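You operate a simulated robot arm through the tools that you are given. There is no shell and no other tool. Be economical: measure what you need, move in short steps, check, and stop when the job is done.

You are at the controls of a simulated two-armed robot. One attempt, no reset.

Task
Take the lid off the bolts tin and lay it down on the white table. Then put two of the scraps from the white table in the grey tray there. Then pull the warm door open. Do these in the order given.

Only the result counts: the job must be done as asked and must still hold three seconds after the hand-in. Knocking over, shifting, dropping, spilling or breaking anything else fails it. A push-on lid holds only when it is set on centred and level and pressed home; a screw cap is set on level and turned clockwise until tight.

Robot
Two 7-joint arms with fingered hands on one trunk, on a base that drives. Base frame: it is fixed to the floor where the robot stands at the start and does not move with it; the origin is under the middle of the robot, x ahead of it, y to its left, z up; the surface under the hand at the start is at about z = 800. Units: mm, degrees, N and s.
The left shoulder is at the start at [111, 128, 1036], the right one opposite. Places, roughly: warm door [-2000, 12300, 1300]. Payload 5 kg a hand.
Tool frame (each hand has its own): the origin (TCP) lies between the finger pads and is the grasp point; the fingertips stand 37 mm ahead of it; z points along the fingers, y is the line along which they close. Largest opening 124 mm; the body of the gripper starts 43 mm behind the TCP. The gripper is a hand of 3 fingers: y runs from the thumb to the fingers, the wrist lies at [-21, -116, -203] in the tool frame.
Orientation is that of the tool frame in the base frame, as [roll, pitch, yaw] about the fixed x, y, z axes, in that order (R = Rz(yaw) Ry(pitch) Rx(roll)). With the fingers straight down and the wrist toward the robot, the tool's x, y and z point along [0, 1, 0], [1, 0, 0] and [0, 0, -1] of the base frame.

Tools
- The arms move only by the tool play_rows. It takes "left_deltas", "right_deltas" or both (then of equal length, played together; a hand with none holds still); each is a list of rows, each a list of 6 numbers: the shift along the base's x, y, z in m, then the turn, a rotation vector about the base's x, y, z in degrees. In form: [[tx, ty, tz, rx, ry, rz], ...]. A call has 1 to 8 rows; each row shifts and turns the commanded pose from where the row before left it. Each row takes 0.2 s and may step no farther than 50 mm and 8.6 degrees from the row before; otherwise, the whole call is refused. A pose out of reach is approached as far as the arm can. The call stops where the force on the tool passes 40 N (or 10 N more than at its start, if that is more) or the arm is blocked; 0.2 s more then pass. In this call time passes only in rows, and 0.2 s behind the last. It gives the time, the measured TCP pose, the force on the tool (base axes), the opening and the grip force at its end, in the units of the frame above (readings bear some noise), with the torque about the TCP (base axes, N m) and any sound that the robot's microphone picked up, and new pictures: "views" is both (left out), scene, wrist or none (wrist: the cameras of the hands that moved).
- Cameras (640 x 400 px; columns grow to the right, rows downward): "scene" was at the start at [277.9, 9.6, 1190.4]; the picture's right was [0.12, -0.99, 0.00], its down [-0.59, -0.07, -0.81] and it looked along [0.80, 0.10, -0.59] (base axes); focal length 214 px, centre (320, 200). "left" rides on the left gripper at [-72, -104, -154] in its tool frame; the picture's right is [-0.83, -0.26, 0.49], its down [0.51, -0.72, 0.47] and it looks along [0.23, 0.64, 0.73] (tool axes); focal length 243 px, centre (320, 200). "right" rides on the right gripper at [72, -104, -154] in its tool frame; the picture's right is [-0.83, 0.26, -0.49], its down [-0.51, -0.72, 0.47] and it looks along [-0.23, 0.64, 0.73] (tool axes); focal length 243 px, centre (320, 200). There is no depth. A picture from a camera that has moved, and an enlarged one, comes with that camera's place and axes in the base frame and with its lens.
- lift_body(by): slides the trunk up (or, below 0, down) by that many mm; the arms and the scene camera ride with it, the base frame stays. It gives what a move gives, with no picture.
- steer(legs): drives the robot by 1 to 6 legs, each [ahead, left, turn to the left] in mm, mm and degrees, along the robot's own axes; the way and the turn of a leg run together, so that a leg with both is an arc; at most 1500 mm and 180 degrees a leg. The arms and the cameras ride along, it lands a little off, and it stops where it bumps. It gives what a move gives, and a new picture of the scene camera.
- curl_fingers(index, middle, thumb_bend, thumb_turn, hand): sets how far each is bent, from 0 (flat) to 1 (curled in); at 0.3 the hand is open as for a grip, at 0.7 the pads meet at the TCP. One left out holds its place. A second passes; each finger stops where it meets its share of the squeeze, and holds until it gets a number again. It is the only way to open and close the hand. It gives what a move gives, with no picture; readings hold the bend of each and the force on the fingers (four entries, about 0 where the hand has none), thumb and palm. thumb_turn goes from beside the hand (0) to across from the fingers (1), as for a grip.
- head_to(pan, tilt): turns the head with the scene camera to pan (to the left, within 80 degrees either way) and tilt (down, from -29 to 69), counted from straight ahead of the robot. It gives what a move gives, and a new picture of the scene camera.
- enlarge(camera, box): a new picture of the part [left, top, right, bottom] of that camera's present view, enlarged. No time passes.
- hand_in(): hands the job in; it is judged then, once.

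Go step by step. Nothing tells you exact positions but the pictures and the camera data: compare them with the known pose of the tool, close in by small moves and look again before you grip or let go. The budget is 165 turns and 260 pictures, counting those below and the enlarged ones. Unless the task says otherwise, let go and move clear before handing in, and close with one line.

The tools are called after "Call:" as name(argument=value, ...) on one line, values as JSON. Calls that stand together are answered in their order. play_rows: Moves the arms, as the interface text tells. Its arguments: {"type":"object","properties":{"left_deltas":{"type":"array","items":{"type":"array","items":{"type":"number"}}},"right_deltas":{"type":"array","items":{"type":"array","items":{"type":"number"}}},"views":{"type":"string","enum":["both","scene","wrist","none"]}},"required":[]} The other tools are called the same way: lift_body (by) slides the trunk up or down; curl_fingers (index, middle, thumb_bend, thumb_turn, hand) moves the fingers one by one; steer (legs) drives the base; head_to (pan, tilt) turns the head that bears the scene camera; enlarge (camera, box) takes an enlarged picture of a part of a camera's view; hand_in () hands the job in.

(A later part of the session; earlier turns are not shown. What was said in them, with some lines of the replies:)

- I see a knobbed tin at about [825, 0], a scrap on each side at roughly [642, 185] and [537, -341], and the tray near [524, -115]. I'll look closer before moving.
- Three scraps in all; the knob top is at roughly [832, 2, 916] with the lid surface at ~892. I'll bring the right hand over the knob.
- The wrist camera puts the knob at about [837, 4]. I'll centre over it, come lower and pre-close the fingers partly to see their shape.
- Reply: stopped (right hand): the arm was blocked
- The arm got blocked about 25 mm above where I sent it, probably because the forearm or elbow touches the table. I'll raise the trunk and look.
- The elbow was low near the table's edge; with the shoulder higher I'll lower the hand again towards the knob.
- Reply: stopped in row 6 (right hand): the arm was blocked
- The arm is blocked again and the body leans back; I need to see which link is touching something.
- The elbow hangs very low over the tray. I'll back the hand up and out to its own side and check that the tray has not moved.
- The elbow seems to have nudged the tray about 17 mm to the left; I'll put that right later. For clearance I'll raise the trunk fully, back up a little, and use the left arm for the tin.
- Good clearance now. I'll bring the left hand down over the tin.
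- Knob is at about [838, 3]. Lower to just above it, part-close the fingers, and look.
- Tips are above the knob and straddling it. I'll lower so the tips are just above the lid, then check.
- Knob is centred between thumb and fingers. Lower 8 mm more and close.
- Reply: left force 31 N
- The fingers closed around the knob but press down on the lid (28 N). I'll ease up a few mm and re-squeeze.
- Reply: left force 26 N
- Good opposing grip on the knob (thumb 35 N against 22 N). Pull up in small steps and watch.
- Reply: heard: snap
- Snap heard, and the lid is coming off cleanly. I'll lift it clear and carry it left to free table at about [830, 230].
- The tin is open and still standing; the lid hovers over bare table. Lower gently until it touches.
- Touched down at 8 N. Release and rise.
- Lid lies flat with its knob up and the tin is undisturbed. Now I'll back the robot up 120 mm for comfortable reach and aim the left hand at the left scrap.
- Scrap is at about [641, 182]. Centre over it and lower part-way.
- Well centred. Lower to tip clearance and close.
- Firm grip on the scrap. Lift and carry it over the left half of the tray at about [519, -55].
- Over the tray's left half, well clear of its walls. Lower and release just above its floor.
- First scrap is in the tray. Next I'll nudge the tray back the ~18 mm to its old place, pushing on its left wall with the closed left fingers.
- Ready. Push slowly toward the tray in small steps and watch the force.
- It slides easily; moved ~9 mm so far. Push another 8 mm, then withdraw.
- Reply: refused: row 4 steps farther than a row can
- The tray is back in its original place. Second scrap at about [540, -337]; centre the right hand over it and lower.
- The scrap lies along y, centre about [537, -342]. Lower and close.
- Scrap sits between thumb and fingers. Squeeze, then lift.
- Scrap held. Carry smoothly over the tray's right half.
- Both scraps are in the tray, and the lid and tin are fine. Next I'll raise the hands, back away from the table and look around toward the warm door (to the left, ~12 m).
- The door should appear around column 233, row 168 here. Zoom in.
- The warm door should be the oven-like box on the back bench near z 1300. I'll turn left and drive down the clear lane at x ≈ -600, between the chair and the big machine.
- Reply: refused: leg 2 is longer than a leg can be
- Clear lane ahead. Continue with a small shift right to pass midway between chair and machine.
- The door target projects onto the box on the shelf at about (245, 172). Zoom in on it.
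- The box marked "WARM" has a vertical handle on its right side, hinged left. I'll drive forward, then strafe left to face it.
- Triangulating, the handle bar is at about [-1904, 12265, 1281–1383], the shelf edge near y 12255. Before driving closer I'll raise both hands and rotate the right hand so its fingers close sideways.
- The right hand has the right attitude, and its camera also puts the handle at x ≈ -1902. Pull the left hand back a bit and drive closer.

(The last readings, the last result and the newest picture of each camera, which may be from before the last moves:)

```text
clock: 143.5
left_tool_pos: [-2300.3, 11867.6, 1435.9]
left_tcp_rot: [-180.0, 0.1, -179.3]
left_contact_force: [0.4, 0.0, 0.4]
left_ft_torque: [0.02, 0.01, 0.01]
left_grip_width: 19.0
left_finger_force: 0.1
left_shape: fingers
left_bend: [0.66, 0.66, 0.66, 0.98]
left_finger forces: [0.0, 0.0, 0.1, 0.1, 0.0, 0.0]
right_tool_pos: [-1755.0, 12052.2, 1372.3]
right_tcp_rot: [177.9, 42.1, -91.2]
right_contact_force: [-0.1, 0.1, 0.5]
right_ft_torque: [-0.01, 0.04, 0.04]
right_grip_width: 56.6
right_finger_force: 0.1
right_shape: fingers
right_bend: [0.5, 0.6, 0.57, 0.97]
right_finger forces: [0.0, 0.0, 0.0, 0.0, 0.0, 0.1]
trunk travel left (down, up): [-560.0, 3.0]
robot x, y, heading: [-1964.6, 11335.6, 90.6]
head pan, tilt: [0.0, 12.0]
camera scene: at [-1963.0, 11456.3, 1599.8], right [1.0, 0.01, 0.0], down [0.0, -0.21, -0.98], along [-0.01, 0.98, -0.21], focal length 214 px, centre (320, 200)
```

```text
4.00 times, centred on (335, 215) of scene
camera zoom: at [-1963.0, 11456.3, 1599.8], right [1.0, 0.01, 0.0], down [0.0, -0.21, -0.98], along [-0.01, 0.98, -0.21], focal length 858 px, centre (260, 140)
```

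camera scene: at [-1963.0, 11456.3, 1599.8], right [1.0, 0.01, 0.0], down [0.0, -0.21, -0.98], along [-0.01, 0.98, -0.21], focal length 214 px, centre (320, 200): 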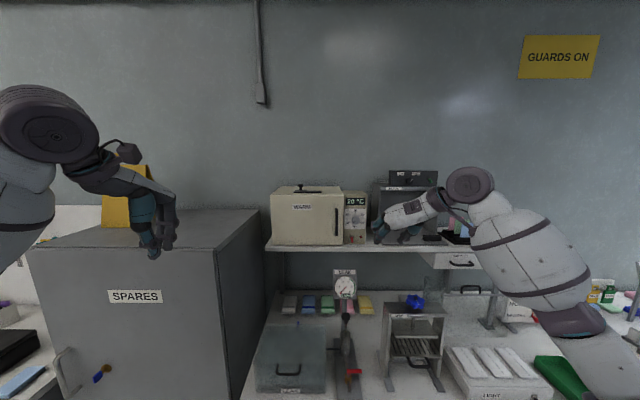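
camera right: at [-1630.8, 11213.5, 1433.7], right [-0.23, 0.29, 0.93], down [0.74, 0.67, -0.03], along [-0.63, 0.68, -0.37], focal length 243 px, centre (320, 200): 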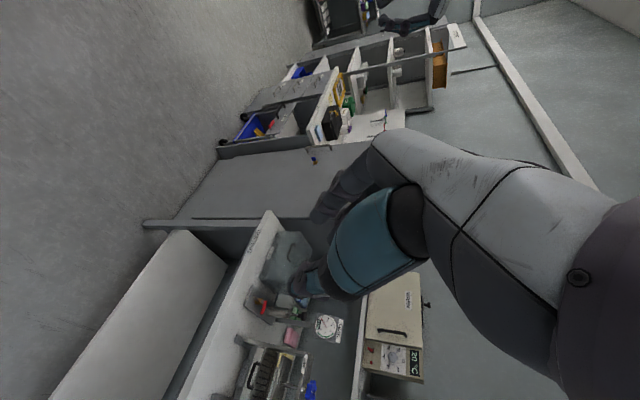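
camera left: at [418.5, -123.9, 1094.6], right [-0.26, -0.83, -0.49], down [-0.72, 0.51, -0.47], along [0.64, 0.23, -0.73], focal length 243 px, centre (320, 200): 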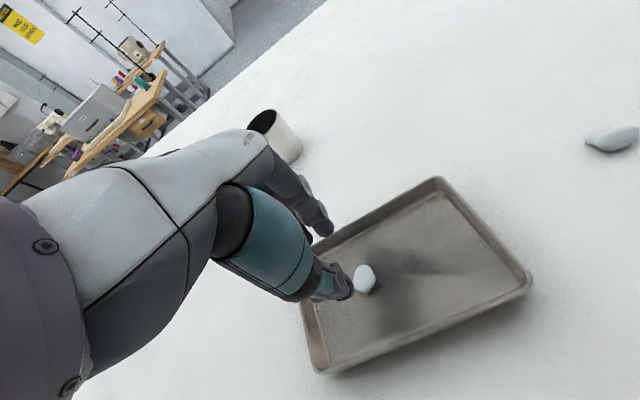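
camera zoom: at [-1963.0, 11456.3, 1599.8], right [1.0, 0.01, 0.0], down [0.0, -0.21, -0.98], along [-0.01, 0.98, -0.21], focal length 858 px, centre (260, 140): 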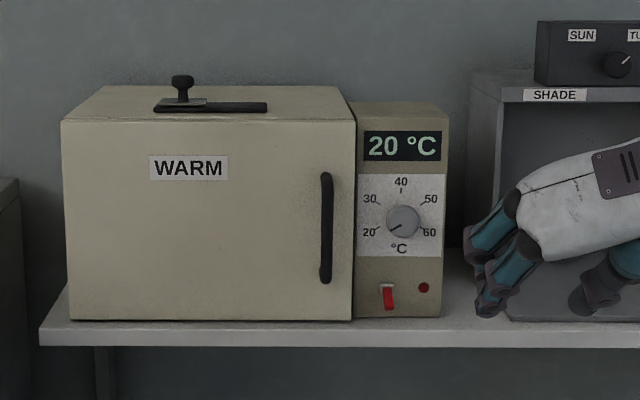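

Handle centre at about [-1907, 12275±20, 1335]. Open the right hand more and line it up in front of the handle.

Call:
curl_fingers(hand="right", index=0.45, middle=0.45, thumb_bend=0.45)

Call:
play_rows(right_deltas=[[-0.035, 0, -0.005, 0, 0, 0], [-0.04, 0, -0.005, 0, 0, 0], [-0.04, 0, -0.005, 0, 0, 0], [-0.037, 0.005, -0.005, 0, 0, 0], [0, 0.03, 0, 0, 0, 0]])

```text
clock: 144.5
left_tool_pos: [-2300.6, 11869.5, 1436.1]
left_tcp_rot: [-179.9, -0.1, -179.4]
left_contact_force: [-0.3, -0.3, 0.0]
left_ft_torque: [-0.01, -0.01, 0.01]
left_grip_width: 19.0
left_finger_force: 0.0
left_shape: fingers
left_bend: [0.66, 0.66, 0.66, 0.98]
left_finger forces: [0.0, 0.0, 0.0, 0.1, 0.0, 0.0]
right_tool_pos: [-1754.4, 12054.6, 1370.6]
right_tcp_rot: [177.7, 42.1, -91.2]
right_contact_force: [-0.4, 0.3, -0.4]
right_ft_torque: [-0.03, -0.05, 0.04]
right_grip_width: 82.6
right_finger_force: 0.1
right_shape: fingers
right_bend: [0.45, 0.45, 0.45, 0.97]
right_finger forces: [0.0, 0.0, 0.0, 0.1, 0.1, 0.0]
trunk travel left (down, up): [-560.0, 3.0]
robot x, y, heading: [-1959.2, 11333.7, 90.7]
head pan, tilt: [0.0, 12.0]
```

```text
clock: 145.7
left_tool_pos: [-2302.1, 11871.3, 1434.0]
left_tcp_rot: [-179.8, 0.0, -179.4]
left_contact_force: [-0.9, 0.7, -0.1]
left_ft_torque: [-0.01, -0.01, -0.03]
left_grip_width: 19.1
left_finger_force: 0.0
left_shape: fingers
left_bend: [0.66, 0.66, 0.66, 0.98]
left_finger forces: [0.1, 0.0, 0.1, 0.0, 0.1, 0.1]
right_tool_pos: [-1905.7, 12092.5, 1350.3]
right_tcp_rot: [177.9, 42.0, -91.1]
right_contact_force: [0.1, 1.1, -0.1]
right_ft_torque: [-0.01, 0.01, -0.01]
right_grip_width: 82.9
right_finger_force: 0.0
right_shape: fingers
right_bend: [0.45, 0.45, 0.45, 0.97]
right_finger forces: [0.0, 0.0, 0.0, 0.0, 0.0, 0.1]
trunk travel left (down, up): [-560.0, 3.0]
robot x, y, heading: [-1958.0, 11335.1, 90.8]
head pan, tilt: [0.0, 12.0]
camera scene: at [-1963.1, 11459.9, 1599.3], right [1.0, 0.01, 0.0], down [0.0, -0.21, -0.98], along [-0.01, 0.98, -0.21], focal length 214 px, centre (320, 200)
camera right: at [-1800.7, 11936.4, 1413.3], right [-0.24, 0.29, 0.93], down [0.72, 0.7, -0.03], along [-0.65, 0.66, -0.37], focal length 243 px, centre (320, 200)
```

scene: 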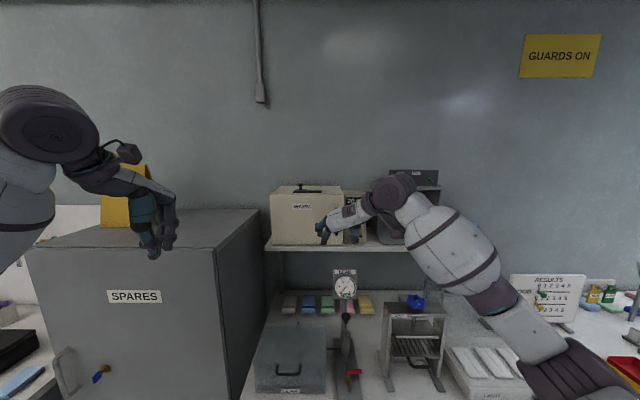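
right: 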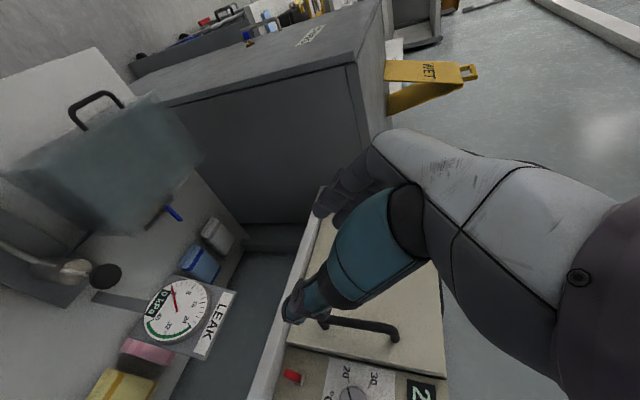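

Refined handle centre: about [-1905, 12290, 1339]. Advance to 50 mm short of it and check.

Call:
play_rows(right_deltas=[[0, 0.04, 0, 0, 0, 0], [0, 0.04, 0, 0, 0, 0], [0, 0.04, 0, 0, 0, 0], [0, 0.025, -0.003, 0, 0, 0]])

Call:
enlarge(camera="scene", box=[275, 175, 395, 265])

```text
clock: 146.7
left_tool_pos: [-2302.4, 11869.0, 1434.3]
left_tcp_rot: [-180.0, -0.1, -179.3]
left_contact_force: [-0.3, 0.2, 0.1]
left_ft_torque: [0.0, -0.05, 0.0]
left_grip_width: 19.0
left_finger_force: 0.1
left_shape: fingers
left_bend: [0.66, 0.66, 0.66, 0.98]
left_finger forces: [0.0, 0.0, 0.0, 0.0, 0.0, 0.0]
right_tool_pos: [-1907.6, 12235.4, 1349.0]
right_tcp_rot: [177.8, 41.8, -91.2]
right_contact_force: [1.0, 0.4, -0.8]
right_ft_torque: [0.0, -0.05, -0.04]
right_grip_width: 83.1
right_finger_force: 0.1
right_shape: fingers
right_bend: [0.45, 0.45, 0.45, 0.97]
right_finger forces: [0.0, 0.0, 0.0, 0.1, 0.0, 0.0]
trunk travel left (down, up): [-560.0, 3.0]
robot x, y, heading: [-1957.8, 11334.5, 90.5]
head pan, tilt: [0.0, 12.0]
camera scene: at [-1963.8, 11458.6, 1599.4], right [1.0, 0.01, 0.0], down [0.0, -0.21, -0.98], along [-0.01, 0.98, -0.21], focal length 214 px, centre (320, 200)
camera right: at [-1801.1, 12079.0, 1411.3], right [-0.24, 0.29, 0.93], down [0.72, 0.7, -0.03], along [-0.65, 0.66, -0.37], focal length 243 px, centre (320, 200)
```

scene: 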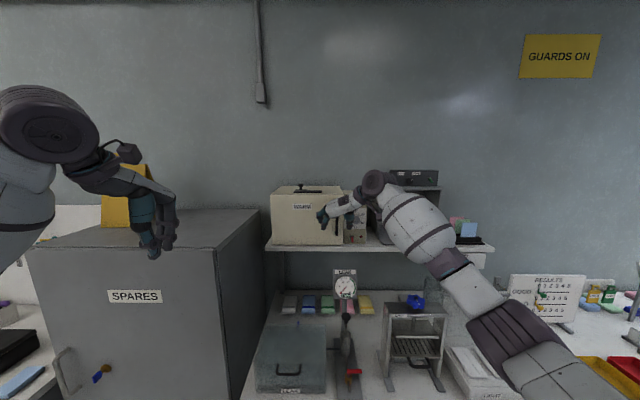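
right: 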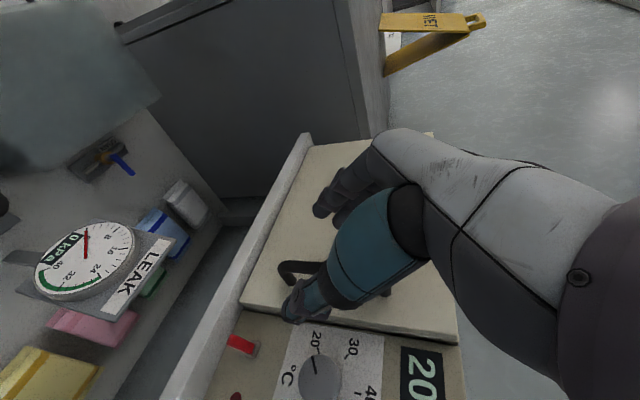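

```text
4.44 times, centred on (335, 220) of scene
camera zoom: at [-1963.8, 11458.6, 1599.4], right [1.0, 0.01, 0.0], down [0.0, -0.21, -0.98], along [-0.01, 0.98, -0.21], focal length 953 px, centre (253, 111)
```

zoom: 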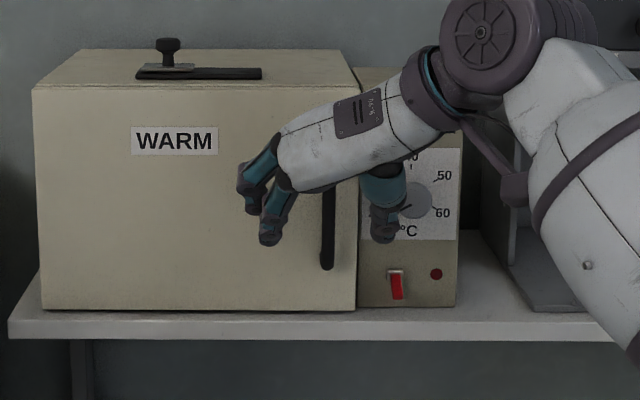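

Handle lies midway between fingers and thumb. Advance 42 mm and close gently.

Call:
play_rows(right_deltas=[[0, 0.015, -0.002, 0, 0, 0], [0, 0.015, -0.002, 0, 0, 0], [0, 0.01, -0.002, 0, 0, 0]], views="wrist")

```text
clock: 147.5
left_tool_pos: [-2301.6, 11861.1, 1437.9]
left_tcp_rot: [179.7, 0.0, -179.3]
left_contact_force: [0.3, -0.3, -0.4]
left_ft_torque: [-0.01, 0.02, 0.0]
left_grip_width: 18.9
left_finger_force: 0.0
left_shape: fingers
left_bend: [0.66, 0.66, 0.66, 0.98]
left_finger forces: [0.0, 0.0, 0.0, 0.0, 0.0, 0.1]
right_tool_pos: [-1906.5, 12267.6, 1346.6]
right_tcp_rot: [178.0, 42.2, -91.0]
right_contact_force: [0.4, -22.8, 0.3]
right_ft_torque: [-0.44, 0.05, 1.13]
right_grip_width: 83.0
right_finger_force: 11.8
right_shape: fingers
right_bend: [0.45, 0.44, 0.45, 0.97]
right_finger forces: [0.0, 22.8, 0.0, 0.0, 0.1, 0.0]
trunk travel left (down, up): [-560.0, 3.0]
robot x, y, heading: [-1959.7, 11335.5, 90.8]
head pan, tilt: [0.0, 12.0]
camera right: at [-1800.4, 12112.2, 1408.9], right [-0.24, 0.28, 0.93], down [0.72, 0.7, -0.03], along [-0.66, 0.66, -0.37], focal length 243 px, centre (320, 200)
```

right: 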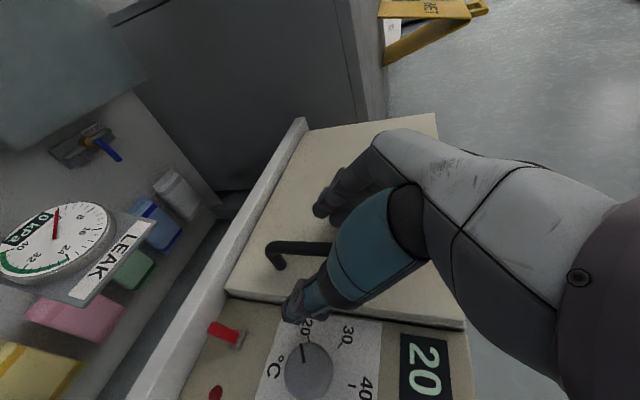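

The middle fingertip touches the door face, so the face is at y ≈ 12300. Back off 6 mm and close on the bar.

Call:
play_rows(right_deltas=[[0, -0.01, 0, 0, 0, 0]], views="none")

Call:
curl_fingers(hand="right", index=0.8, middle=0.8, thumb_bend=0.7)

Call:
enlarge(camera="right", box=[220, 140, 480, 340])

Call:
enlarge(camera="scene", box=[275, 175, 395, 265])

```text
clock: 147.9
left_tool_pos: [-2301.1, 11868.3, 1435.0]
left_tcp_rot: [180.0, 0.0, -179.1]
left_contact_force: [0.8, -1.1, 0.0]
left_ft_torque: [-0.02, 0.0, 0.01]
left_grip_width: 19.0
left_finger_force: 0.1
left_shape: fingers
left_bend: [0.66, 0.66, 0.66, 0.98]
left_finger forces: [0.0, 0.0, 0.1, 0.0, 0.0, 0.0]
right_tool_pos: [-1905.3, 12265.6, 1341.9]
right_tcp_rot: [177.9, 42.1, -91.1]
right_contact_force: [-0.1, -5.1, 0.7]
right_ft_torque: [-0.05, 0.0, 0.27]
right_grip_width: 83.1
right_finger_force: 2.6
right_shape: fingers
right_bend: [0.45, 0.44, 0.45, 0.97]
right_finger forces: [0.0, 5.6, 0.0, 0.0, 0.1, 0.1]
trunk travel left (down, up): [-560.0, 3.0]
robot x, y, heading: [-1959.9, 11334.6, 90.8]
head pan, tilt: [0.0, 12.0]
```

```text
clock: 148.9
left_tool_pos: [-2302.2, 11870.4, 1434.7]
left_tcp_rot: [-179.9, -0.1, -179.3]
left_contact_force: [0.0, 0.0, 0.5]
left_ft_torque: [-0.03, 0.0, -0.02]
left_grip_width: 19.0
left_finger_force: 0.1
left_shape: fingers
left_bend: [0.66, 0.66, 0.66, 0.98]
left_finger forces: [0.1, 0.0, 0.1, 0.0, 0.0, 0.0]
right_tool_pos: [-1907.4, 12265.2, 1342.6]
right_tcp_rot: [177.8, 42.1, -91.2]
right_contact_force: [-6.5, 2.1, -2.4]
right_ft_torque: [0.03, 0.1, -0.09]
right_grip_width: 2.3
right_finger_force: 7.1
right_shape: fingers
right_bend: [0.76, 0.8, 0.69, 0.97]
right_finger forces: [9.8, 0.1, 0.1, 0.0, 5.1, 0.0]
trunk travel left (down, up): [-560.0, 3.0]
robot x, y, heading: [-1956.3, 11334.5, 90.8]
head pan, tilt: [0.0, 12.0]
```

```text
2.00 times, centred on (350, 240) of right
camera zoom: at [-1801.3, 12108.5, 1404.8], right [-0.24, 0.29, 0.93], down [0.72, 0.7, -0.03], along [-0.65, 0.66, -0.37], focal length 485 px, centre (260, 120)
```

zoom: 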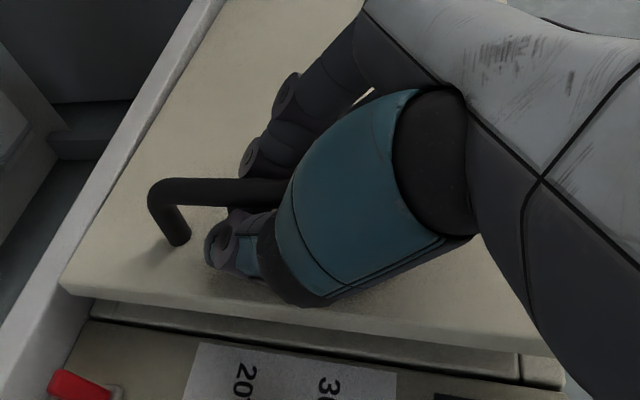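

```text
4.44 times, centred on (335, 220) of scene
camera zoom: at [-1964.0, 11458.5, 1599.5], right [1.0, 0.01, 0.0], down [0.0, -0.21, -0.98], along [-0.01, 0.98, -0.21], focal length 953 px, centre (253, 111)
```

zoom: 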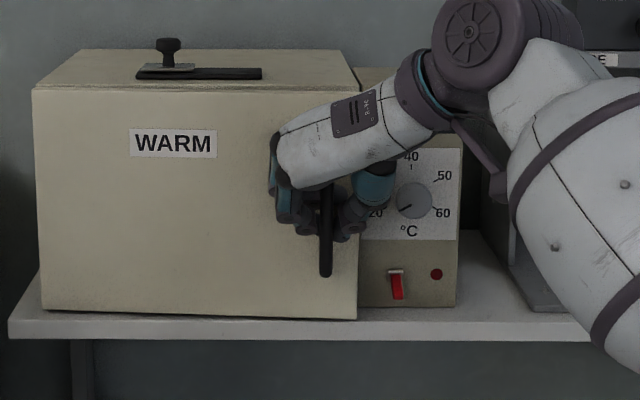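

The fingers are hooked behind the bar. Pull straight back a little and see whether the door follows.

Call:
play_rows(right_deltas=[[0, -0.01, 0, 0, 0, -2], [-0.001, -0.012, 0, 0, 0, -2.5], [-0.001, -0.012, 0, 0, 0, -2.5], [-0.002, -0.012, 0, 0, 0, -2.5]], views="wrist")

Call:
enlarge(camera="scene", box=[275, 175, 395, 265])

```text
clock: 149.9
left_tool_pos: [-2304.4, 11868.2, 1434.3]
left_tcp_rot: [-180.0, 0.1, -179.3]
left_contact_force: [-0.2, -0.6, 0.0]
left_ft_torque: [0.04, 0.03, 0.01]
left_grip_width: 18.9
left_finger_force: 0.0
left_shape: fingers
left_bend: [0.66, 0.66, 0.66, 0.98]
left_finger forces: [0.0, 0.0, 0.0, 0.0, 0.1, 0.0]
right_tool_pos: [-1915.3, 12219.2, 1342.3]
right_tcp_rot: [177.9, 42.0, -100.6]
right_contact_force: [-15.0, 6.1, -2.3]
right_ft_torque: [0.08, 0.32, -0.13]
right_grip_width: 3.0
right_finger_force: 9.2
right_shape: fingers
right_bend: [0.76, 0.8, 0.7, 0.97]
right_finger forces: [14.3, 0.0, 0.0, 0.1, 4.1, 0.0]
trunk travel left (down, up): [-560.0, 3.0]
robot x, y, heading: [-1960.1, 11334.5, 90.7]
head pan, tilt: [0.0, 12.0]
camera right: at [-1835.9, 12047.5, 1405.7], right [-0.19, 0.32, 0.93], down [0.82, 0.57, -0.03], along [-0.54, 0.76, -0.37], focal length 243 px, centre (320, 200)
```

right: 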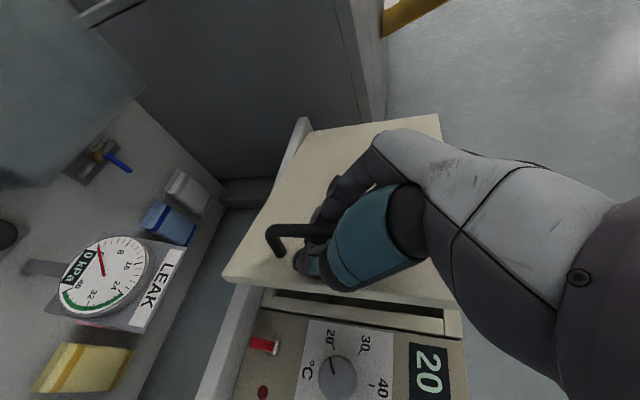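

```text
4.44 times, centred on (335, 220) of scene
camera zoom: at [-1966.6, 11459.2, 1599.4], right [1.0, 0.01, 0.0], down [0.0, -0.21, -0.98], along [-0.01, 0.98, -0.21], focal length 953 px, centre (253, 111)
```

zoom: 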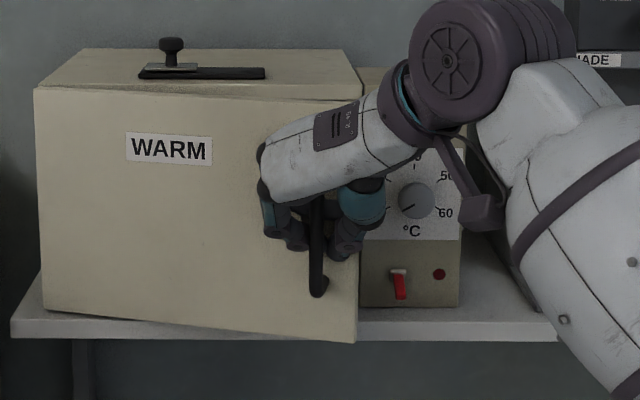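

The door is swinging open. Continue along the arc about the left hinge.

Call:
play_rows(right_deltas=[[-0.009, -0.022, 0, 0, 0, -5], [-0.009, -0.022, 0, 0, 0, -5], [-0.01, -0.021, 0, 0, 0, -5], [-0.012, -0.02, 0, 0, 0, -5]], views="both")

```text
clock: 150.9
left_tool_pos: [-2305.8, 11870.3, 1432.4]
left_tcp_rot: [-179.9, 0.2, -179.2]
left_contact_force: [0.8, -0.6, -0.3]
left_ft_torque: [0.02, 0.01, 0.02]
left_grip_width: 19.1
left_finger_force: 0.0
left_shape: fingers
left_bend: [0.66, 0.66, 0.66, 0.98]
left_finger forces: [0.1, 0.0, 0.0, 0.0, 0.0, 0.1]
right_tool_pos: [-1955.9, 12134.8, 1342.1]
right_tcp_rot: [178.0, 42.2, -120.8]
right_contact_force: [-19.0, 16.7, 5.9]
right_ft_torque: [0.33, 0.38, -0.17]
right_grip_width: 4.9
right_finger_force: 11.8
right_shape: fingers
right_bend: [0.75, 0.8, 0.71, 0.97]
right_finger forces: [20.3, 0.9, 0.1, 0.1, 2.9, 0.1]
trunk travel left (down, up): [-560.0, 3.0]
robot x, y, heading: [-1959.2, 11336.4, 90.8]
head pan, tilt: [0.0, 12.0]
camera scene: at [-1968.3, 11460.3, 1599.4], right [1.0, 0.01, 0.0], down [0.01, -0.21, -0.98], along [-0.01, 0.98, -0.21], focal length 214 px, centre (320, 200)
camera right: at [-1940.6, 11946.3, 1404.5], right [-0.07, 0.36, 0.93], down [0.97, 0.25, -0.03], along [-0.24, 0.9, -0.37], focal length 243 px, centre (320, 200)
```

scene: 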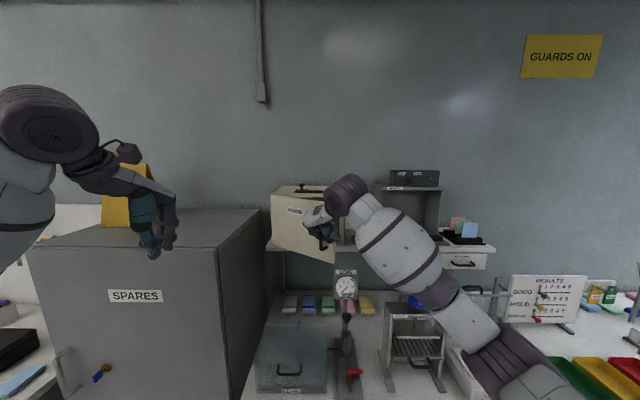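
right: 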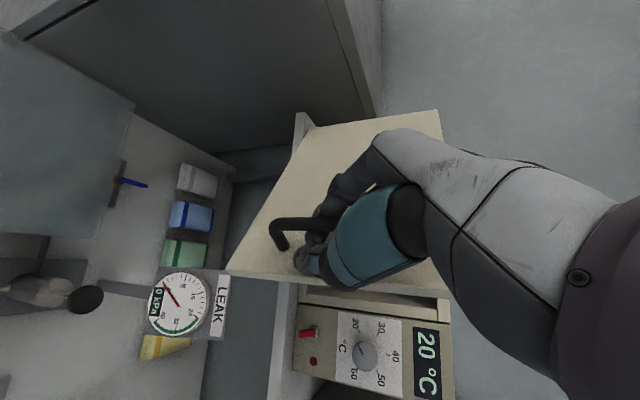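

Door is about 30° open. Continue, biasing a little more toward the hinge.

Call:
play_rows(right_deltas=[[-0.018, -0.016, 0, 0, 0, -5], [-0.019, -0.016, 0, 0, 0, -5], [-0.019, -0.015, 0, 0, 0, -5], [-0.019, -0.014, 0, 0, 0, -5]], views="both")

```text
clock: 151.9
left_tool_pos: [-2304.4, 11871.5, 1434.1]
left_tcp_rot: [-179.8, 0.1, -179.3]
left_contact_force: [-0.2, -0.5, -0.2]
left_ft_torque: [0.04, -0.02, -0.02]
left_grip_width: 19.1
left_finger_force: 0.0
left_shape: fingers
left_bend: [0.66, 0.66, 0.66, 0.98]
left_finger forces: [0.1, 0.0, 0.1, 0.0, 0.0, 0.1]
right_tool_pos: [-2029.1, 12072.2, 1340.7]
right_tcp_rot: [177.9, 42.1, -140.8]
right_contact_force: [-10.4, 17.3, 11.2]
right_ft_torque: [0.39, 0.26, -0.26]
right_grip_width: 4.6
right_finger_force: 13.0
right_shape: fingers
right_bend: [0.76, 0.8, 0.7, 0.97]
right_finger forces: [19.5, 2.0, 0.1, 0.0, 4.2, 0.0]
trunk travel left (down, up): [-560.0, 3.0]
robot x, y, heading: [-1960.7, 11334.6, 90.5]
head pan, tilt: [0.0, 12.0]
camera scene: at [-1967.1, 11460.3, 1599.4], right [1.0, 0.01, 0.0], down [0.01, -0.21, -0.98], along [-0.01, 0.98, -0.21], focal length 214 px, centre (320, 200)
camera right: at [-2079.5, 11890.7, 1403.2], right [0.06, 0.37, 0.93], down [0.99, -0.1, -0.03], along [0.08, 0.93, -0.37], focal length 243 px, centre (320, 200)
```

scene: 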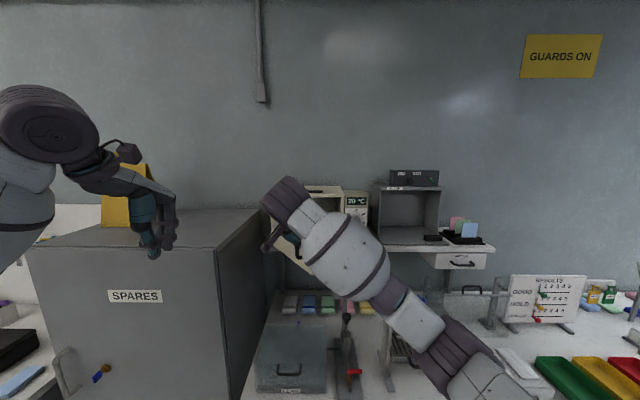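
right: 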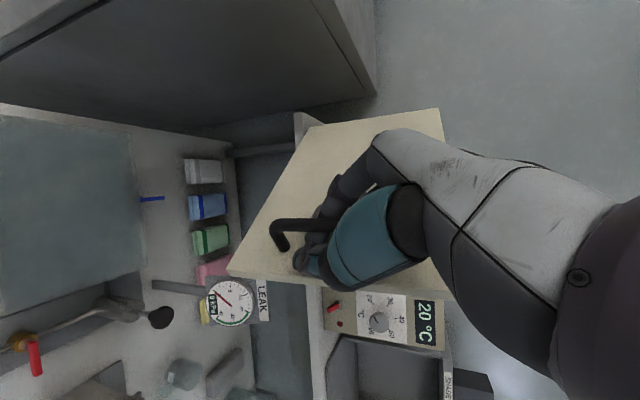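

About 50° open. Four more steps along the arc.

Call:
play_rows(right_deltas=[[-0.019, -0.013, 0, 0, 0, -5], [-0.02, -0.012, 0, 0, 0, -5], [-0.02, -0.01, 0, 0, 0, -5], [-0.021, -0.009, 0, 0, 0, -5]], views="both")

```text
clock: 152.9
left_tool_pos: [-2303.9, 11878.3, 1427.5]
left_tcp_rot: [-179.3, 0.2, -179.4]
left_contact_force: [-0.7, -0.1, 0.4]
left_ft_torque: [-0.04, -0.03, -0.01]
left_grip_width: 18.9
left_finger_force: 0.0
left_shape: fingers
left_bend: [0.66, 0.66, 0.66, 0.98]
left_finger forces: [0.0, 0.0, 0.1, 0.1, 0.0, 0.0]
right_tool_pos: [-2106.7, 12035.1, 1331.3]
right_tcp_rot: [179.0, 42.0, -160.1]
right_contact_force: [-4.0, 19.7, -22.0]
right_ft_torque: [0.02, -0.36, -0.37]
right_grip_width: 9.9
right_finger_force: 17.7
right_shape: fingers
right_bend: [0.75, 0.81, 0.7, 0.97]
right_finger forces: [24.9, 9.4, 0.1, 0.0, 0.5, 0.1]
trunk travel left (down, up): [-560.0, 3.0]
robot x, y, heading: [-1961.5, 11333.4, 90.5]
head pan, tilt: [0.0, 12.0]
camera scene: at [-1965.5, 11467.9, 1597.8], right [1.0, 0.01, 0.0], down [0.0, -0.21, -0.98], along [-0.01, 0.98, -0.21], focal length 214 px, centre (320, 200)
camera right: at [-2216.7, 11882.7, 1395.1], right [0.18, 0.33, 0.92], down [0.9, -0.43, -0.02], along [0.39, 0.84, -0.38], focal length 243 px, centre (320, 200)
```

scene: 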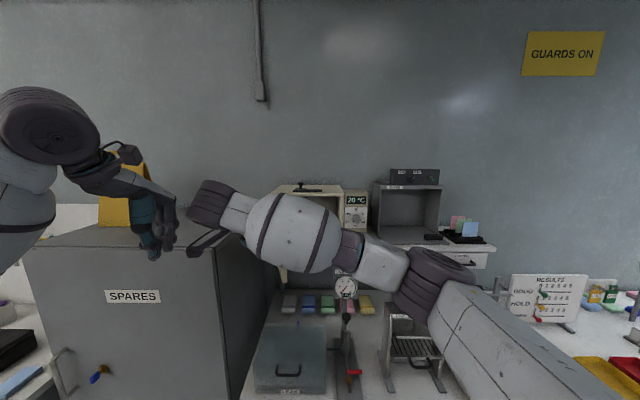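
right: 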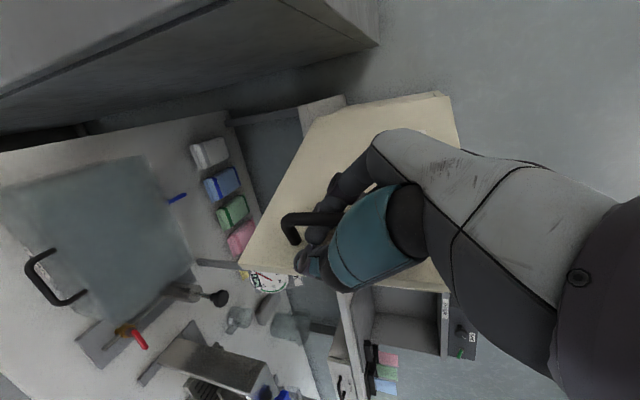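

The door is about 70° open, but the right wrist is nearing the left hand. Move the left hand out of the way first, then let go.

Call:
play_rows(left_deltas=[[-0.035, -0.03, 0.005, 0, 0, 0], [-0.035, -0.03, 0.005, 0, 0, 0], [-0.035, -0.03, 0, 0, 0, 0], [-0.035, -0.03, 0, 0, 0, 0]], views="none")

Call:
curl_fingers(hand="right", index=0.4, middle=0.4, thumb_bend=0.35)

Call:
enlarge(camera="right", box=[0, 0, 640, 400])

Call:
enlarge(camera="scene", box=[130, 130, 410, 305])

```text
clock: 153.9
left_tool_pos: [-2429.2, 11755.3, 1489.0]
left_tcp_rot: [174.5, -0.6, -179.7]
left_contact_force: [0.0, -0.5, 0.3]
left_ft_torque: [-0.04, 0.03, 0.02]
left_grip_width: 18.7
left_finger_force: 0.1
left_shape: fingers
left_bend: [0.66, 0.66, 0.66, 0.98]
left_finger forces: [0.1, 0.0, 0.1, 0.0, 0.0, 0.0]
right_tool_pos: [-2106.7, 12034.5, 1341.3]
right_tcp_rot: [177.8, 42.0, -160.8]
right_contact_force: [-4.1, 21.1, -3.7]
right_ft_torque: [0.31, -0.12, -0.35]
right_grip_width: 11.8
right_finger_force: 16.0
right_shape: fingers
right_bend: [0.75, 0.81, 0.7, 0.97]
right_finger forces: [25.0, 6.8, 0.0, 0.0, 0.0, 0.1]
trunk travel left (down, up): [-560.0, 3.0]
robot x, y, heading: [-1963.9, 11333.8, 90.6]
head pan, tilt: [0.0, 12.0]
stopped in row 4 (right hand): the force on the tool passed its limit at 43 N (the readings are from after the stop); the commanded pose is now the measured one
```

```text
clock: 154.9
left_tool_pos: [-2427.6, 11748.4, 1490.1]
left_tcp_rot: [174.2, -0.6, -179.7]
left_contact_force: [-0.3, -0.2, 0.4]
left_ft_torque: [0.02, 0.01, -0.02]
left_grip_width: 18.8
left_finger_force: 0.1
left_shape: fingers
left_bend: [0.66, 0.66, 0.66, 0.98]
left_finger forces: [0.0, 0.0, 0.0, 0.1, 0.1, 0.0]
right_tool_pos: [-2106.1, 12027.6, 1342.2]
right_tcp_rot: [177.8, 42.1, -160.6]
right_contact_force: [-0.2, -0.2, 0.2]
right_ft_torque: [0.04, 0.02, 0.01]
right_grip_width: 105.8
right_finger_force: 0.1
right_shape: fingers
right_bend: [0.4, 0.4, 0.35, 0.97]
right_finger forces: [0.1, 0.0, 0.1, 0.1, 0.0, 0.1]
trunk travel left (down, up): [-560.0, 3.0]
robot x, y, heading: [-1957.9, 11335.7, 90.5]
head pan, tilt: [0.0, 12.0]
```

```text
1.00 times, centred on (320, 200) of right (not enlarged: the box is as wide or as high as the picture)
camera zoom: at [-2215.8, 11872.8, 1404.6], right [0.18, 0.32, 0.93], down [0.9, -0.43, -0.03], along [0.39, 0.84, -0.37], focal length 243 px, centre (320, 200)
```

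zoom: 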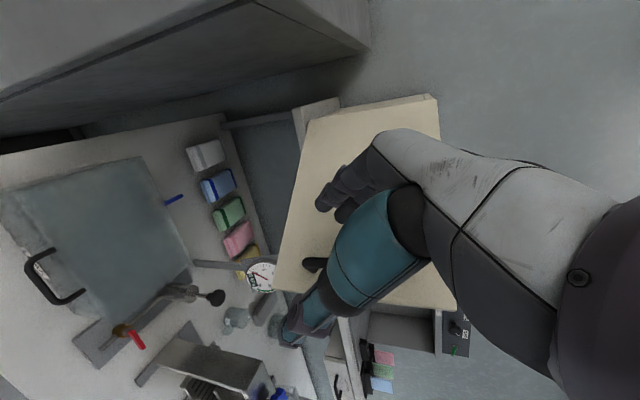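

```text
2.29 times, centred on (270, 218) of scene
camera zoom: at [-1963.2, 11457.0, 1599.7], right [1.0, 0.01, 0.0], down [0.0, -0.21, -0.98], along [-0.01, 0.98, -0.21], focal length 490 px, centre (434, 160)
```

zoom: 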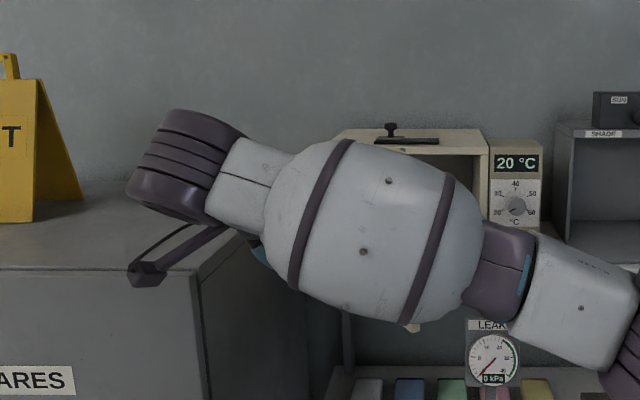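

Released. Back the right hand off the door, away and upward along its approach line.

Call:
play_rows(right_deltas=[[-0.012, -0.005, 0.014, 0, 0, 0], [-0.02, -0.008, 0.023, 0, 0, 0], [-0.02, -0.008, 0.023, 0, 0, 0], [-0.02, -0.01, 0.023, 0, 0, 0], [-0.005, -0.03, 0.02, 0, 0, 0], [0, -0.04, 0.01, 0, 0, 0]])

```text
clock: 156.3
left_tool_pos: [-2428.0, 11746.4, 1492.6]
left_tcp_rot: [174.2, -0.7, -179.6]
left_contact_force: [0.1, -0.4, 0.3]
left_ft_torque: [0.04, 0.02, -0.01]
left_grip_width: 18.7
left_finger_force: 0.1
left_shape: fingers
left_bend: [0.66, 0.66, 0.66, 0.98]
left_finger forces: [0.1, 0.0, 0.1, 0.0, 0.1, 0.0]
right_tool_pos: [-2184.1, 11923.0, 1458.7]
right_tcp_rot: [177.6, 42.1, -160.8]
right_contact_force: [0.1, -0.4, 0.1]
right_ft_torque: [0.05, 0.01, 0.06]
right_grip_width: 105.9
right_finger_force: 0.1
right_shape: fingers
right_bend: [0.4, 0.4, 0.35, 0.97]
right_finger forces: [0.0, 0.0, 0.0, 0.1, 0.0, 0.0]
trunk travel left (down, up): [-560.0, 3.0]
robot x, y, heading: [-1958.1, 11335.7, 90.6]
head pan, tilt: [0.0, 12.0]
camera scene: at [-1962.6, 11453.9, 1600.1], right [1.0, 0.01, 0.0], down [0.0, -0.21, -0.98], along [-0.01, 0.98, -0.21], focal length 214 px, centre (320, 200)
camera right: at [-2292.8, 11768.2, 1521.4], right [0.18, 0.32, 0.93], down [0.9, -0.43, -0.03], along [0.39, 0.85, -0.37], focal length 243 px, centre (320, 200)
```

scene: 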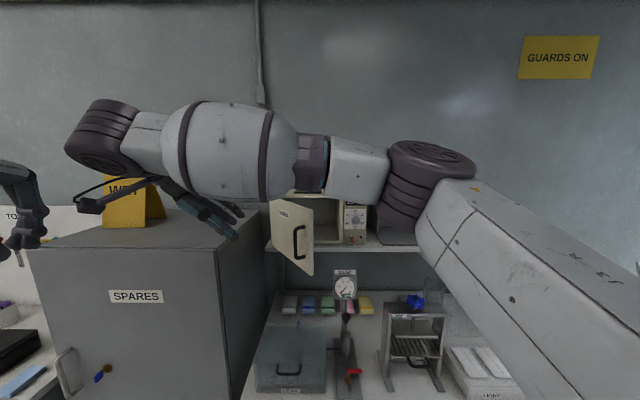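
right: 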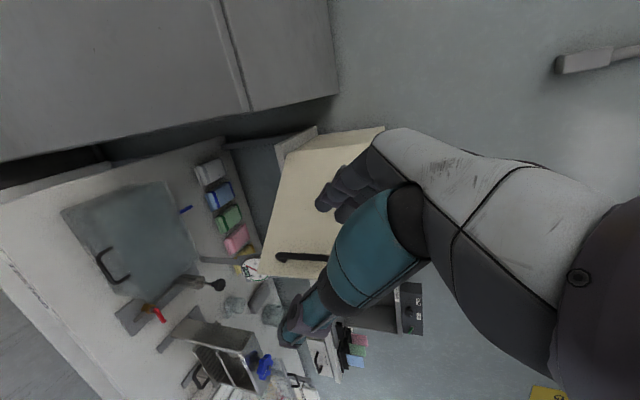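

The door is roughly 50° open. I want it wider, so I'll bring the right hand round to the inner side of the door and push it further.

Call:
play_rows(right_deltas=[[0.02, -0.015, 0, 0, 0, 7.5], [0.038, -0.01, 0, 0, 0, 7.5], [0.04, 0, 0, 0, 0, 7.5], [0.042, 0, 0, 0, 0, 7.5], [0.042, 0, 0, 0, 0, 7.5], [0.042, 0, 0, 0, 0, 7.5], [0.042, 0, -0.01, 0, 0, 7.5], [0.035, 0, -0.02, 0, 0, 7]], views="none")

Call:
curl_fingers(hand="right", index=0.55, middle=0.55, thumb_bend=0.6)

Call:
head_to(pan=0, tilt=20)

Call:
enlarge(camera="scene", box=[240, 150, 400, 250])

```text
clock: 158.1
left_tool_pos: [-2424.5, 11749.9, 1489.7]
left_tcp_rot: [174.3, -0.9, -179.8]
left_contact_force: [0.7, -0.9, -0.4]
left_ft_torque: [0.03, 0.03, -0.01]
left_grip_width: 18.8
left_finger_force: 0.1
left_shape: fingers
left_bend: [0.66, 0.66, 0.66, 0.98]
left_finger forces: [0.0, 0.1, 0.0, 0.0, 0.0, 0.0]
right_tool_pos: [-1879.0, 11901.2, 1426.1]
right_tcp_rot: [177.5, 42.1, -101.3]
right_contact_force: [0.7, -0.1, 0.2]
right_ft_torque: [-0.03, 0.04, 0.01]
right_grip_width: 105.9
right_finger_force: 0.1
right_shape: fingers
right_bend: [0.4, 0.4, 0.35, 0.97]
right_finger forces: [0.0, 0.0, 0.0, 0.0, 0.0, 0.0]
trunk travel left (down, up): [-560.0, 3.0]
robot x, y, heading: [-1958.9, 11333.3, 90.7]
head pan, tilt: [0.0, 12.0]
```

```text
clock: 159.1
left_tool_pos: [-2428.9, 11750.9, 1488.9]
left_tcp_rot: [174.2, -0.5, -179.7]
left_contact_force: [-0.2, -0.1, -0.4]
left_ft_torque: [0.02, -0.05, 0.0]
left_grip_width: 18.5
left_finger_force: 0.1
left_shape: fingers
left_bend: [0.66, 0.66, 0.66, 0.98]
left_finger forces: [0.1, 0.0, 0.0, 0.0, 0.0, 0.0]
right_tool_pos: [-1882.9, 11902.5, 1426.2]
right_tcp_rot: [177.9, 42.1, -101.2]
right_contact_force: [-0.8, -0.1, 0.7]
right_ft_torque: [0.02, 0.01, -0.01]
right_grip_width: 45.1
right_finger_force: 0.2
right_shape: fingers
right_bend: [0.55, 0.55, 0.6, 0.97]
right_finger forces: [0.1, 0.0, 0.0, 0.1, 0.0, 0.0]
trunk travel left (down, up): [-560.0, 3.0]
robot x, y, heading: [-1957.1, 11334.4, 90.6]
head pan, tilt: [0.0, 12.0]
```

```text
clock: 159.8
left_tool_pos: [-2429.2, 11751.6, 1489.7]
left_tcp_rot: [174.4, -0.6, -179.7]
left_contact_force: [0.8, 0.8, -0.6]
left_ft_torque: [0.02, -0.01, -0.03]
left_grip_width: 18.9
left_finger_force: 0.2
left_shape: fingers
left_bend: [0.66, 0.66, 0.66, 0.98]
left_finger forces: [0.1, 0.0, 0.0, 0.1, 0.0, 0.0]
right_tool_pos: [-1883.0, 11902.1, 1426.8]
right_tcp_rot: [177.9, 42.0, -101.1]
right_contact_force: [0.5, -0.5, -0.1]
right_ft_torque: [-0.01, -0.02, -0.02]
right_grip_width: 45.2
right_finger_force: 0.0
right_shape: fingers
right_bend: [0.55, 0.55, 0.6, 0.97]
right_finger forces: [0.0, 0.0, 0.0, 0.1, 0.0, 0.0]
trunk travel left (down, up): [-560.0, 3.0]
robot x, y, heading: [-1959.6, 11333.1, 90.6]
head pan, tilt: [0.0, 20.0]
camera scene: at [-1963.6, 11458.5, 1586.5], right [1.0, 0.01, 0.0], down [0.0, -0.34, -0.94], along [-0.01, 0.94, -0.34], focal length 214 px, centre (320, 200)
```

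scene: 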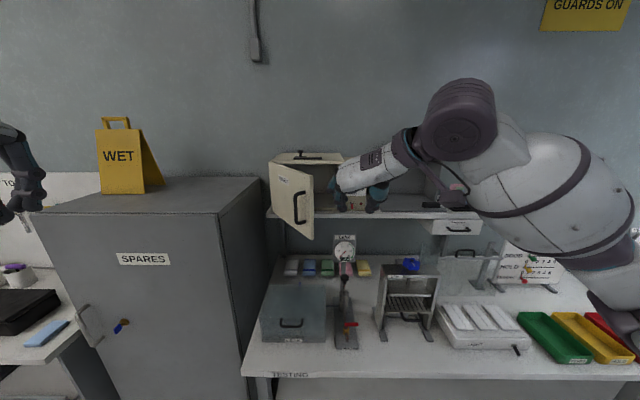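

```text
4.00 times, centred on (320, 200) of scene
camera zoom: at [-1963.6, 11458.5, 1586.5], right [1.0, 0.01, 0.0], down [0.0, -0.34, -0.94], along [-0.01, 0.94, -0.34], focal length 858 px, centre (320, 200)
```

zoom: 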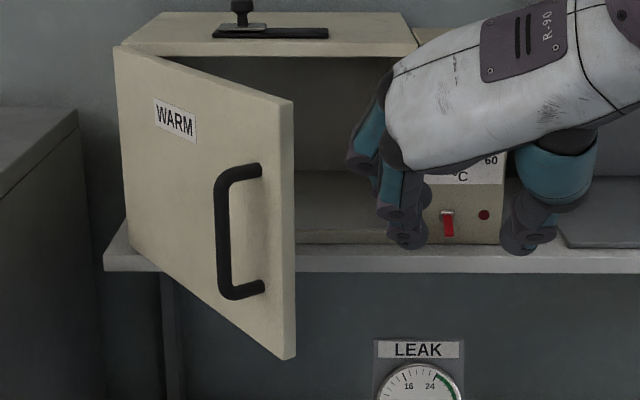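

Door is ~55° open with free space inside. Advance the hand past the door's free edge, then push left.

Call:
play_rows(right_deltas=[[0, 0.03, -0.02, 0, 0, 0], [0, 0.04, -0.02, 0, 0, 0], [0, 0.04, -0.02, 0, 0, 0], [0, 0.04, -0.02, 0, 0, 0], [0, 0.04, -0.01, 0, 0, 0], [0, 0.02, 0, 0, 0, 0]], views="none")

Call:
play_rows(right_deltas=[[-0.025, 0, 0, 0, 0, 0], [-0.025, 0, 0, 0, 0, 0], [-0.025, 0, 0, 0, 0, 0], [-0.02, -0.004, 0, 0, 0, 0]], views="scene")

```text
clock: 161.2
left_tool_pos: [-2428.2, 11750.9, 1489.1]
left_tcp_rot: [174.3, -0.6, -179.8]
left_contact_force: [-0.1, 0.0, 0.5]
left_ft_torque: [-0.02, -0.02, -0.02]
left_grip_width: 18.7
left_finger_force: 0.1
left_shape: fingers
left_bend: [0.66, 0.66, 0.66, 0.98]
left_finger forces: [0.0, 0.0, 0.1, 0.0, 0.0, 0.1]
right_tool_pos: [-1883.7, 12113.8, 1335.1]
right_tcp_rot: [177.9, 42.1, -101.1]
right_contact_force: [0.6, 0.5, -0.3]
right_ft_torque: [-0.01, -0.01, 0.01]
right_grip_width: 45.1
right_finger_force: 0.0
right_shape: fingers
right_bend: [0.55, 0.55, 0.6, 0.97]
right_finger forces: [0.0, 0.0, 0.0, 0.0, 0.0, 0.0]
trunk travel left (down, up): [-560.0, 3.0]
robot x, y, heading: [-1961.0, 11330.1, 90.8]
head pan, tilt: [0.0, 20.0]
```

```text
clock: 162.2
left_tool_pos: [-2429.1, 11750.4, 1488.7]
left_tcp_rot: [174.3, -0.7, -179.7]
left_contact_force: [0.5, 0.3, -0.6]
left_ft_torque: [0.03, -0.03, 0.02]
left_grip_width: 18.6
left_finger_force: 0.0
left_shape: fingers
left_bend: [0.66, 0.66, 0.66, 0.98]
left_finger forces: [0.0, 0.1, 0.0, 0.1, 0.1, 0.1]
right_tool_pos: [-1978.5, 12108.3, 1334.3]
right_tcp_rot: [177.9, 42.0, -101.1]
right_contact_force: [0.0, -0.1, 0.4]
right_ft_torque: [0.01, 0.01, 0.0]
right_grip_width: 45.1
right_finger_force: 0.0
right_shape: fingers
right_bend: [0.55, 0.55, 0.6, 0.97]
right_finger forces: [0.0, 0.0, 0.1, 0.0, 0.1, 0.0]
trunk travel left (down, up): [-560.0, 3.0]
robot x, y, heading: [-1960.7, 11333.3, 90.8]
head pan, tilt: [0.0, 20.0]
camera scene: at [-1964.5, 11458.3, 1586.5], right [1.0, 0.01, 0.0], down [0.01, -0.34, -0.94], along [-0.01, 0.94, -0.34], focal length 214 px, centre (320, 200)
```

scene: 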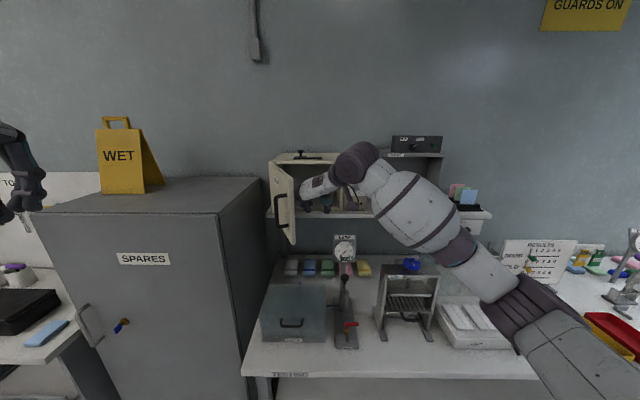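

It's pushing the door wider. Continue left.

Call:
play_rows(right_deltas=[[-0.02, -0.005, 0, 0, 0, 0], [-0.02, -0.005, 0, 0, 0, 0], [-0.02, -0.005, 0, 0, 0, 0], [-0.02, -0.004, 0, 0, 0, 0]], views="none")

Call:
enlarge(camera="scene", box=[220, 130, 380, 260])

```text
clock: 163.2
left_tool_pos: [-2428.7, 11750.6, 1489.2]
left_tcp_rot: [174.2, -0.6, -179.7]
left_contact_force: [0.3, 0.6, -0.9]
left_ft_torque: [0.0, -0.05, 0.02]
left_grip_width: 18.7
left_finger_force: 0.0
left_shape: fingers
left_bend: [0.66, 0.66, 0.66, 0.98]
left_finger forces: [0.0, 0.0, 0.0, 0.0, 0.1, 0.1]
right_tool_pos: [-2059.0, 12090.2, 1336.6]
right_tcp_rot: [178.0, 42.1, -101.0]
right_contact_force: [0.4, -0.3, 1.1]
right_ft_torque: [0.0, -0.01, -0.03]
right_grip_width: 44.9
right_finger_force: 0.0
right_shape: fingers
right_bend: [0.55, 0.55, 0.6, 0.97]
right_finger forces: [0.1, 0.0, 0.0, 0.1, 0.0, 0.1]
trunk travel left (down, up): [-560.0, 3.0]
robot x, y, heading: [-1958.5, 11334.9, 90.6]
head pan, tilt: [0.0, 20.0]
```

```text
3.08 times, centred on (300, 195) of scene
camera zoom: at [-1964.7, 11458.4, 1586.5], right [1.0, 0.01, 0.0], down [0.01, -0.34, -0.94], along [-0.01, 0.94, -0.34], focal length 660 px, centre (382, 215)
```

zoom: 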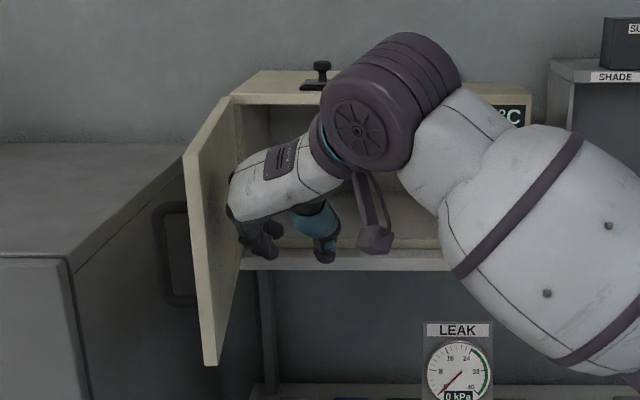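

The door is now open about 90°. Withdraw the hand to the right and back, then drive clear.

Call:
play_rows(right_deltas=[[0.03, 0, 0, 0, 0, 0], [0.04, 0, 0, 0, 0, 0], [0.04, 0, 0.01, 0, 0, 0], [0.03, -0.03, 0.015, 0, 0, 0], [0.01, -0.04, 0.02, 0, 0, 0], [0, -0.045, 0.02, 0, 0, 0], [0, -0.045, 0.02, 0, 0, 0], [0, -0.045, 0.02, 0, 0, 0]], views="scene")

Call:
steer(legs=[[-300, 0, 0]])

```text
clock: 164.9
left_tool_pos: [-2429.0, 11749.3, 1490.1]
left_tcp_rot: [174.2, -0.7, -179.6]
left_contact_force: [0.0, -0.7, -0.4]
left_ft_torque: [0.05, 0.01, -0.02]
left_grip_width: 18.7
left_finger_force: 0.1
left_shape: fingers
left_bend: [0.66, 0.66, 0.66, 0.98]
left_finger forces: [0.1, 0.0, 0.1, 0.1, 0.0, 0.0]
right_tool_pos: [-1909.3, 11883.0, 1437.7]
right_tcp_rot: [177.9, 42.3, -101.1]
right_contact_force: [-0.2, -0.2, 0.1]
right_ft_torque: [0.01, -0.02, -0.01]
right_grip_width: 45.1
right_finger_force: 0.0
right_shape: fingers
right_bend: [0.55, 0.55, 0.6, 0.97]
right_finger forces: [0.0, 0.0, 0.0, 0.1, 0.0, 0.0]
trunk travel left (down, up): [-560.0, 3.0]
robot x, y, heading: [-1961.5, 11334.6, 90.7]
head pan, tilt: [0.0, 20.0]
camera scene: at [-1963.1, 11455.8, 1586.8], right [1.0, 0.01, 0.0], down [0.0, -0.34, -0.94], along [-0.01, 0.94, -0.34], focal length 214 px, centre (320, 200)
```

scene: 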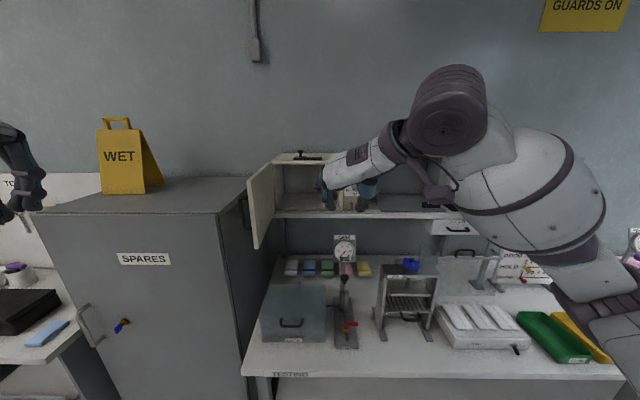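

```text
clock: 167.0
left_tool_pos: [-2424.3, 11453.7, 1487.5]
left_tcp_rot: [174.4, -0.6, -179.7]
left_contact_force: [-0.2, -0.2, 0.5]
left_ft_torque: [-0.03, 0.02, 0.01]
left_grip_width: 18.7
left_finger_force: 0.0
left_shape: fingers
left_bend: [0.66, 0.66, 0.66, 0.98]
left_finger forces: [0.1, 0.0, 0.0, 0.0, 0.0, 0.0]
right_tool_pos: [-1904.6, 11587.0, 1434.1]
right_tcp_rot: [177.8, 41.8, -101.2]
right_contact_force: [0.6, 0.8, 0.8]
right_ft_torque: [0.01, -0.02, 0.02]
right_grip_width: 45.0
right_finger_force: 0.1
right_shape: fingers
right_bend: [0.55, 0.55, 0.6, 0.97]
right_finger forces: [0.0, 0.1, 0.0, 0.0, 0.0, 0.0]
trunk travel left (down, up): [-560.0, 3.0]
robot x, y, heading: [-1956.0, 11036.1, 90.9]
head pan, tilt: [0.0, 20.0]
camera scene: at [-1959.6, 11160.4, 1585.9], right [1.0, 0.01, 0.0], down [0.0, -0.34, -0.94], along [-0.01, 0.94, -0.34], focal length 214 px, centre (320, 200)
```

scene: 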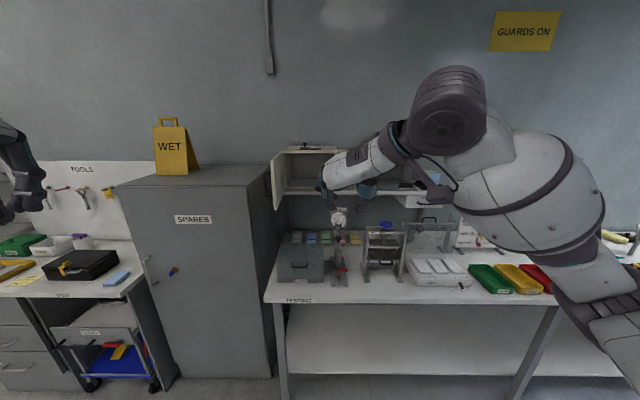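

The warm door stands wide open, nothing on the bench looks disturbed, and both hands are clear. Handing in.

Call:
hand_in()

```text
The job is handed in.
```

I did the three parts in the order you asked: the tin's lid is on the white table, two scraps are in the grey tray, and the warm door is open about 90°. One thing went wrong on the way: my right arm, most likely the elbow, bumped the tray about 17 mm to the left. I pushed it back to within a few millimetres of where it started, judging by the camera. I don't know whether that counts as shifting it.
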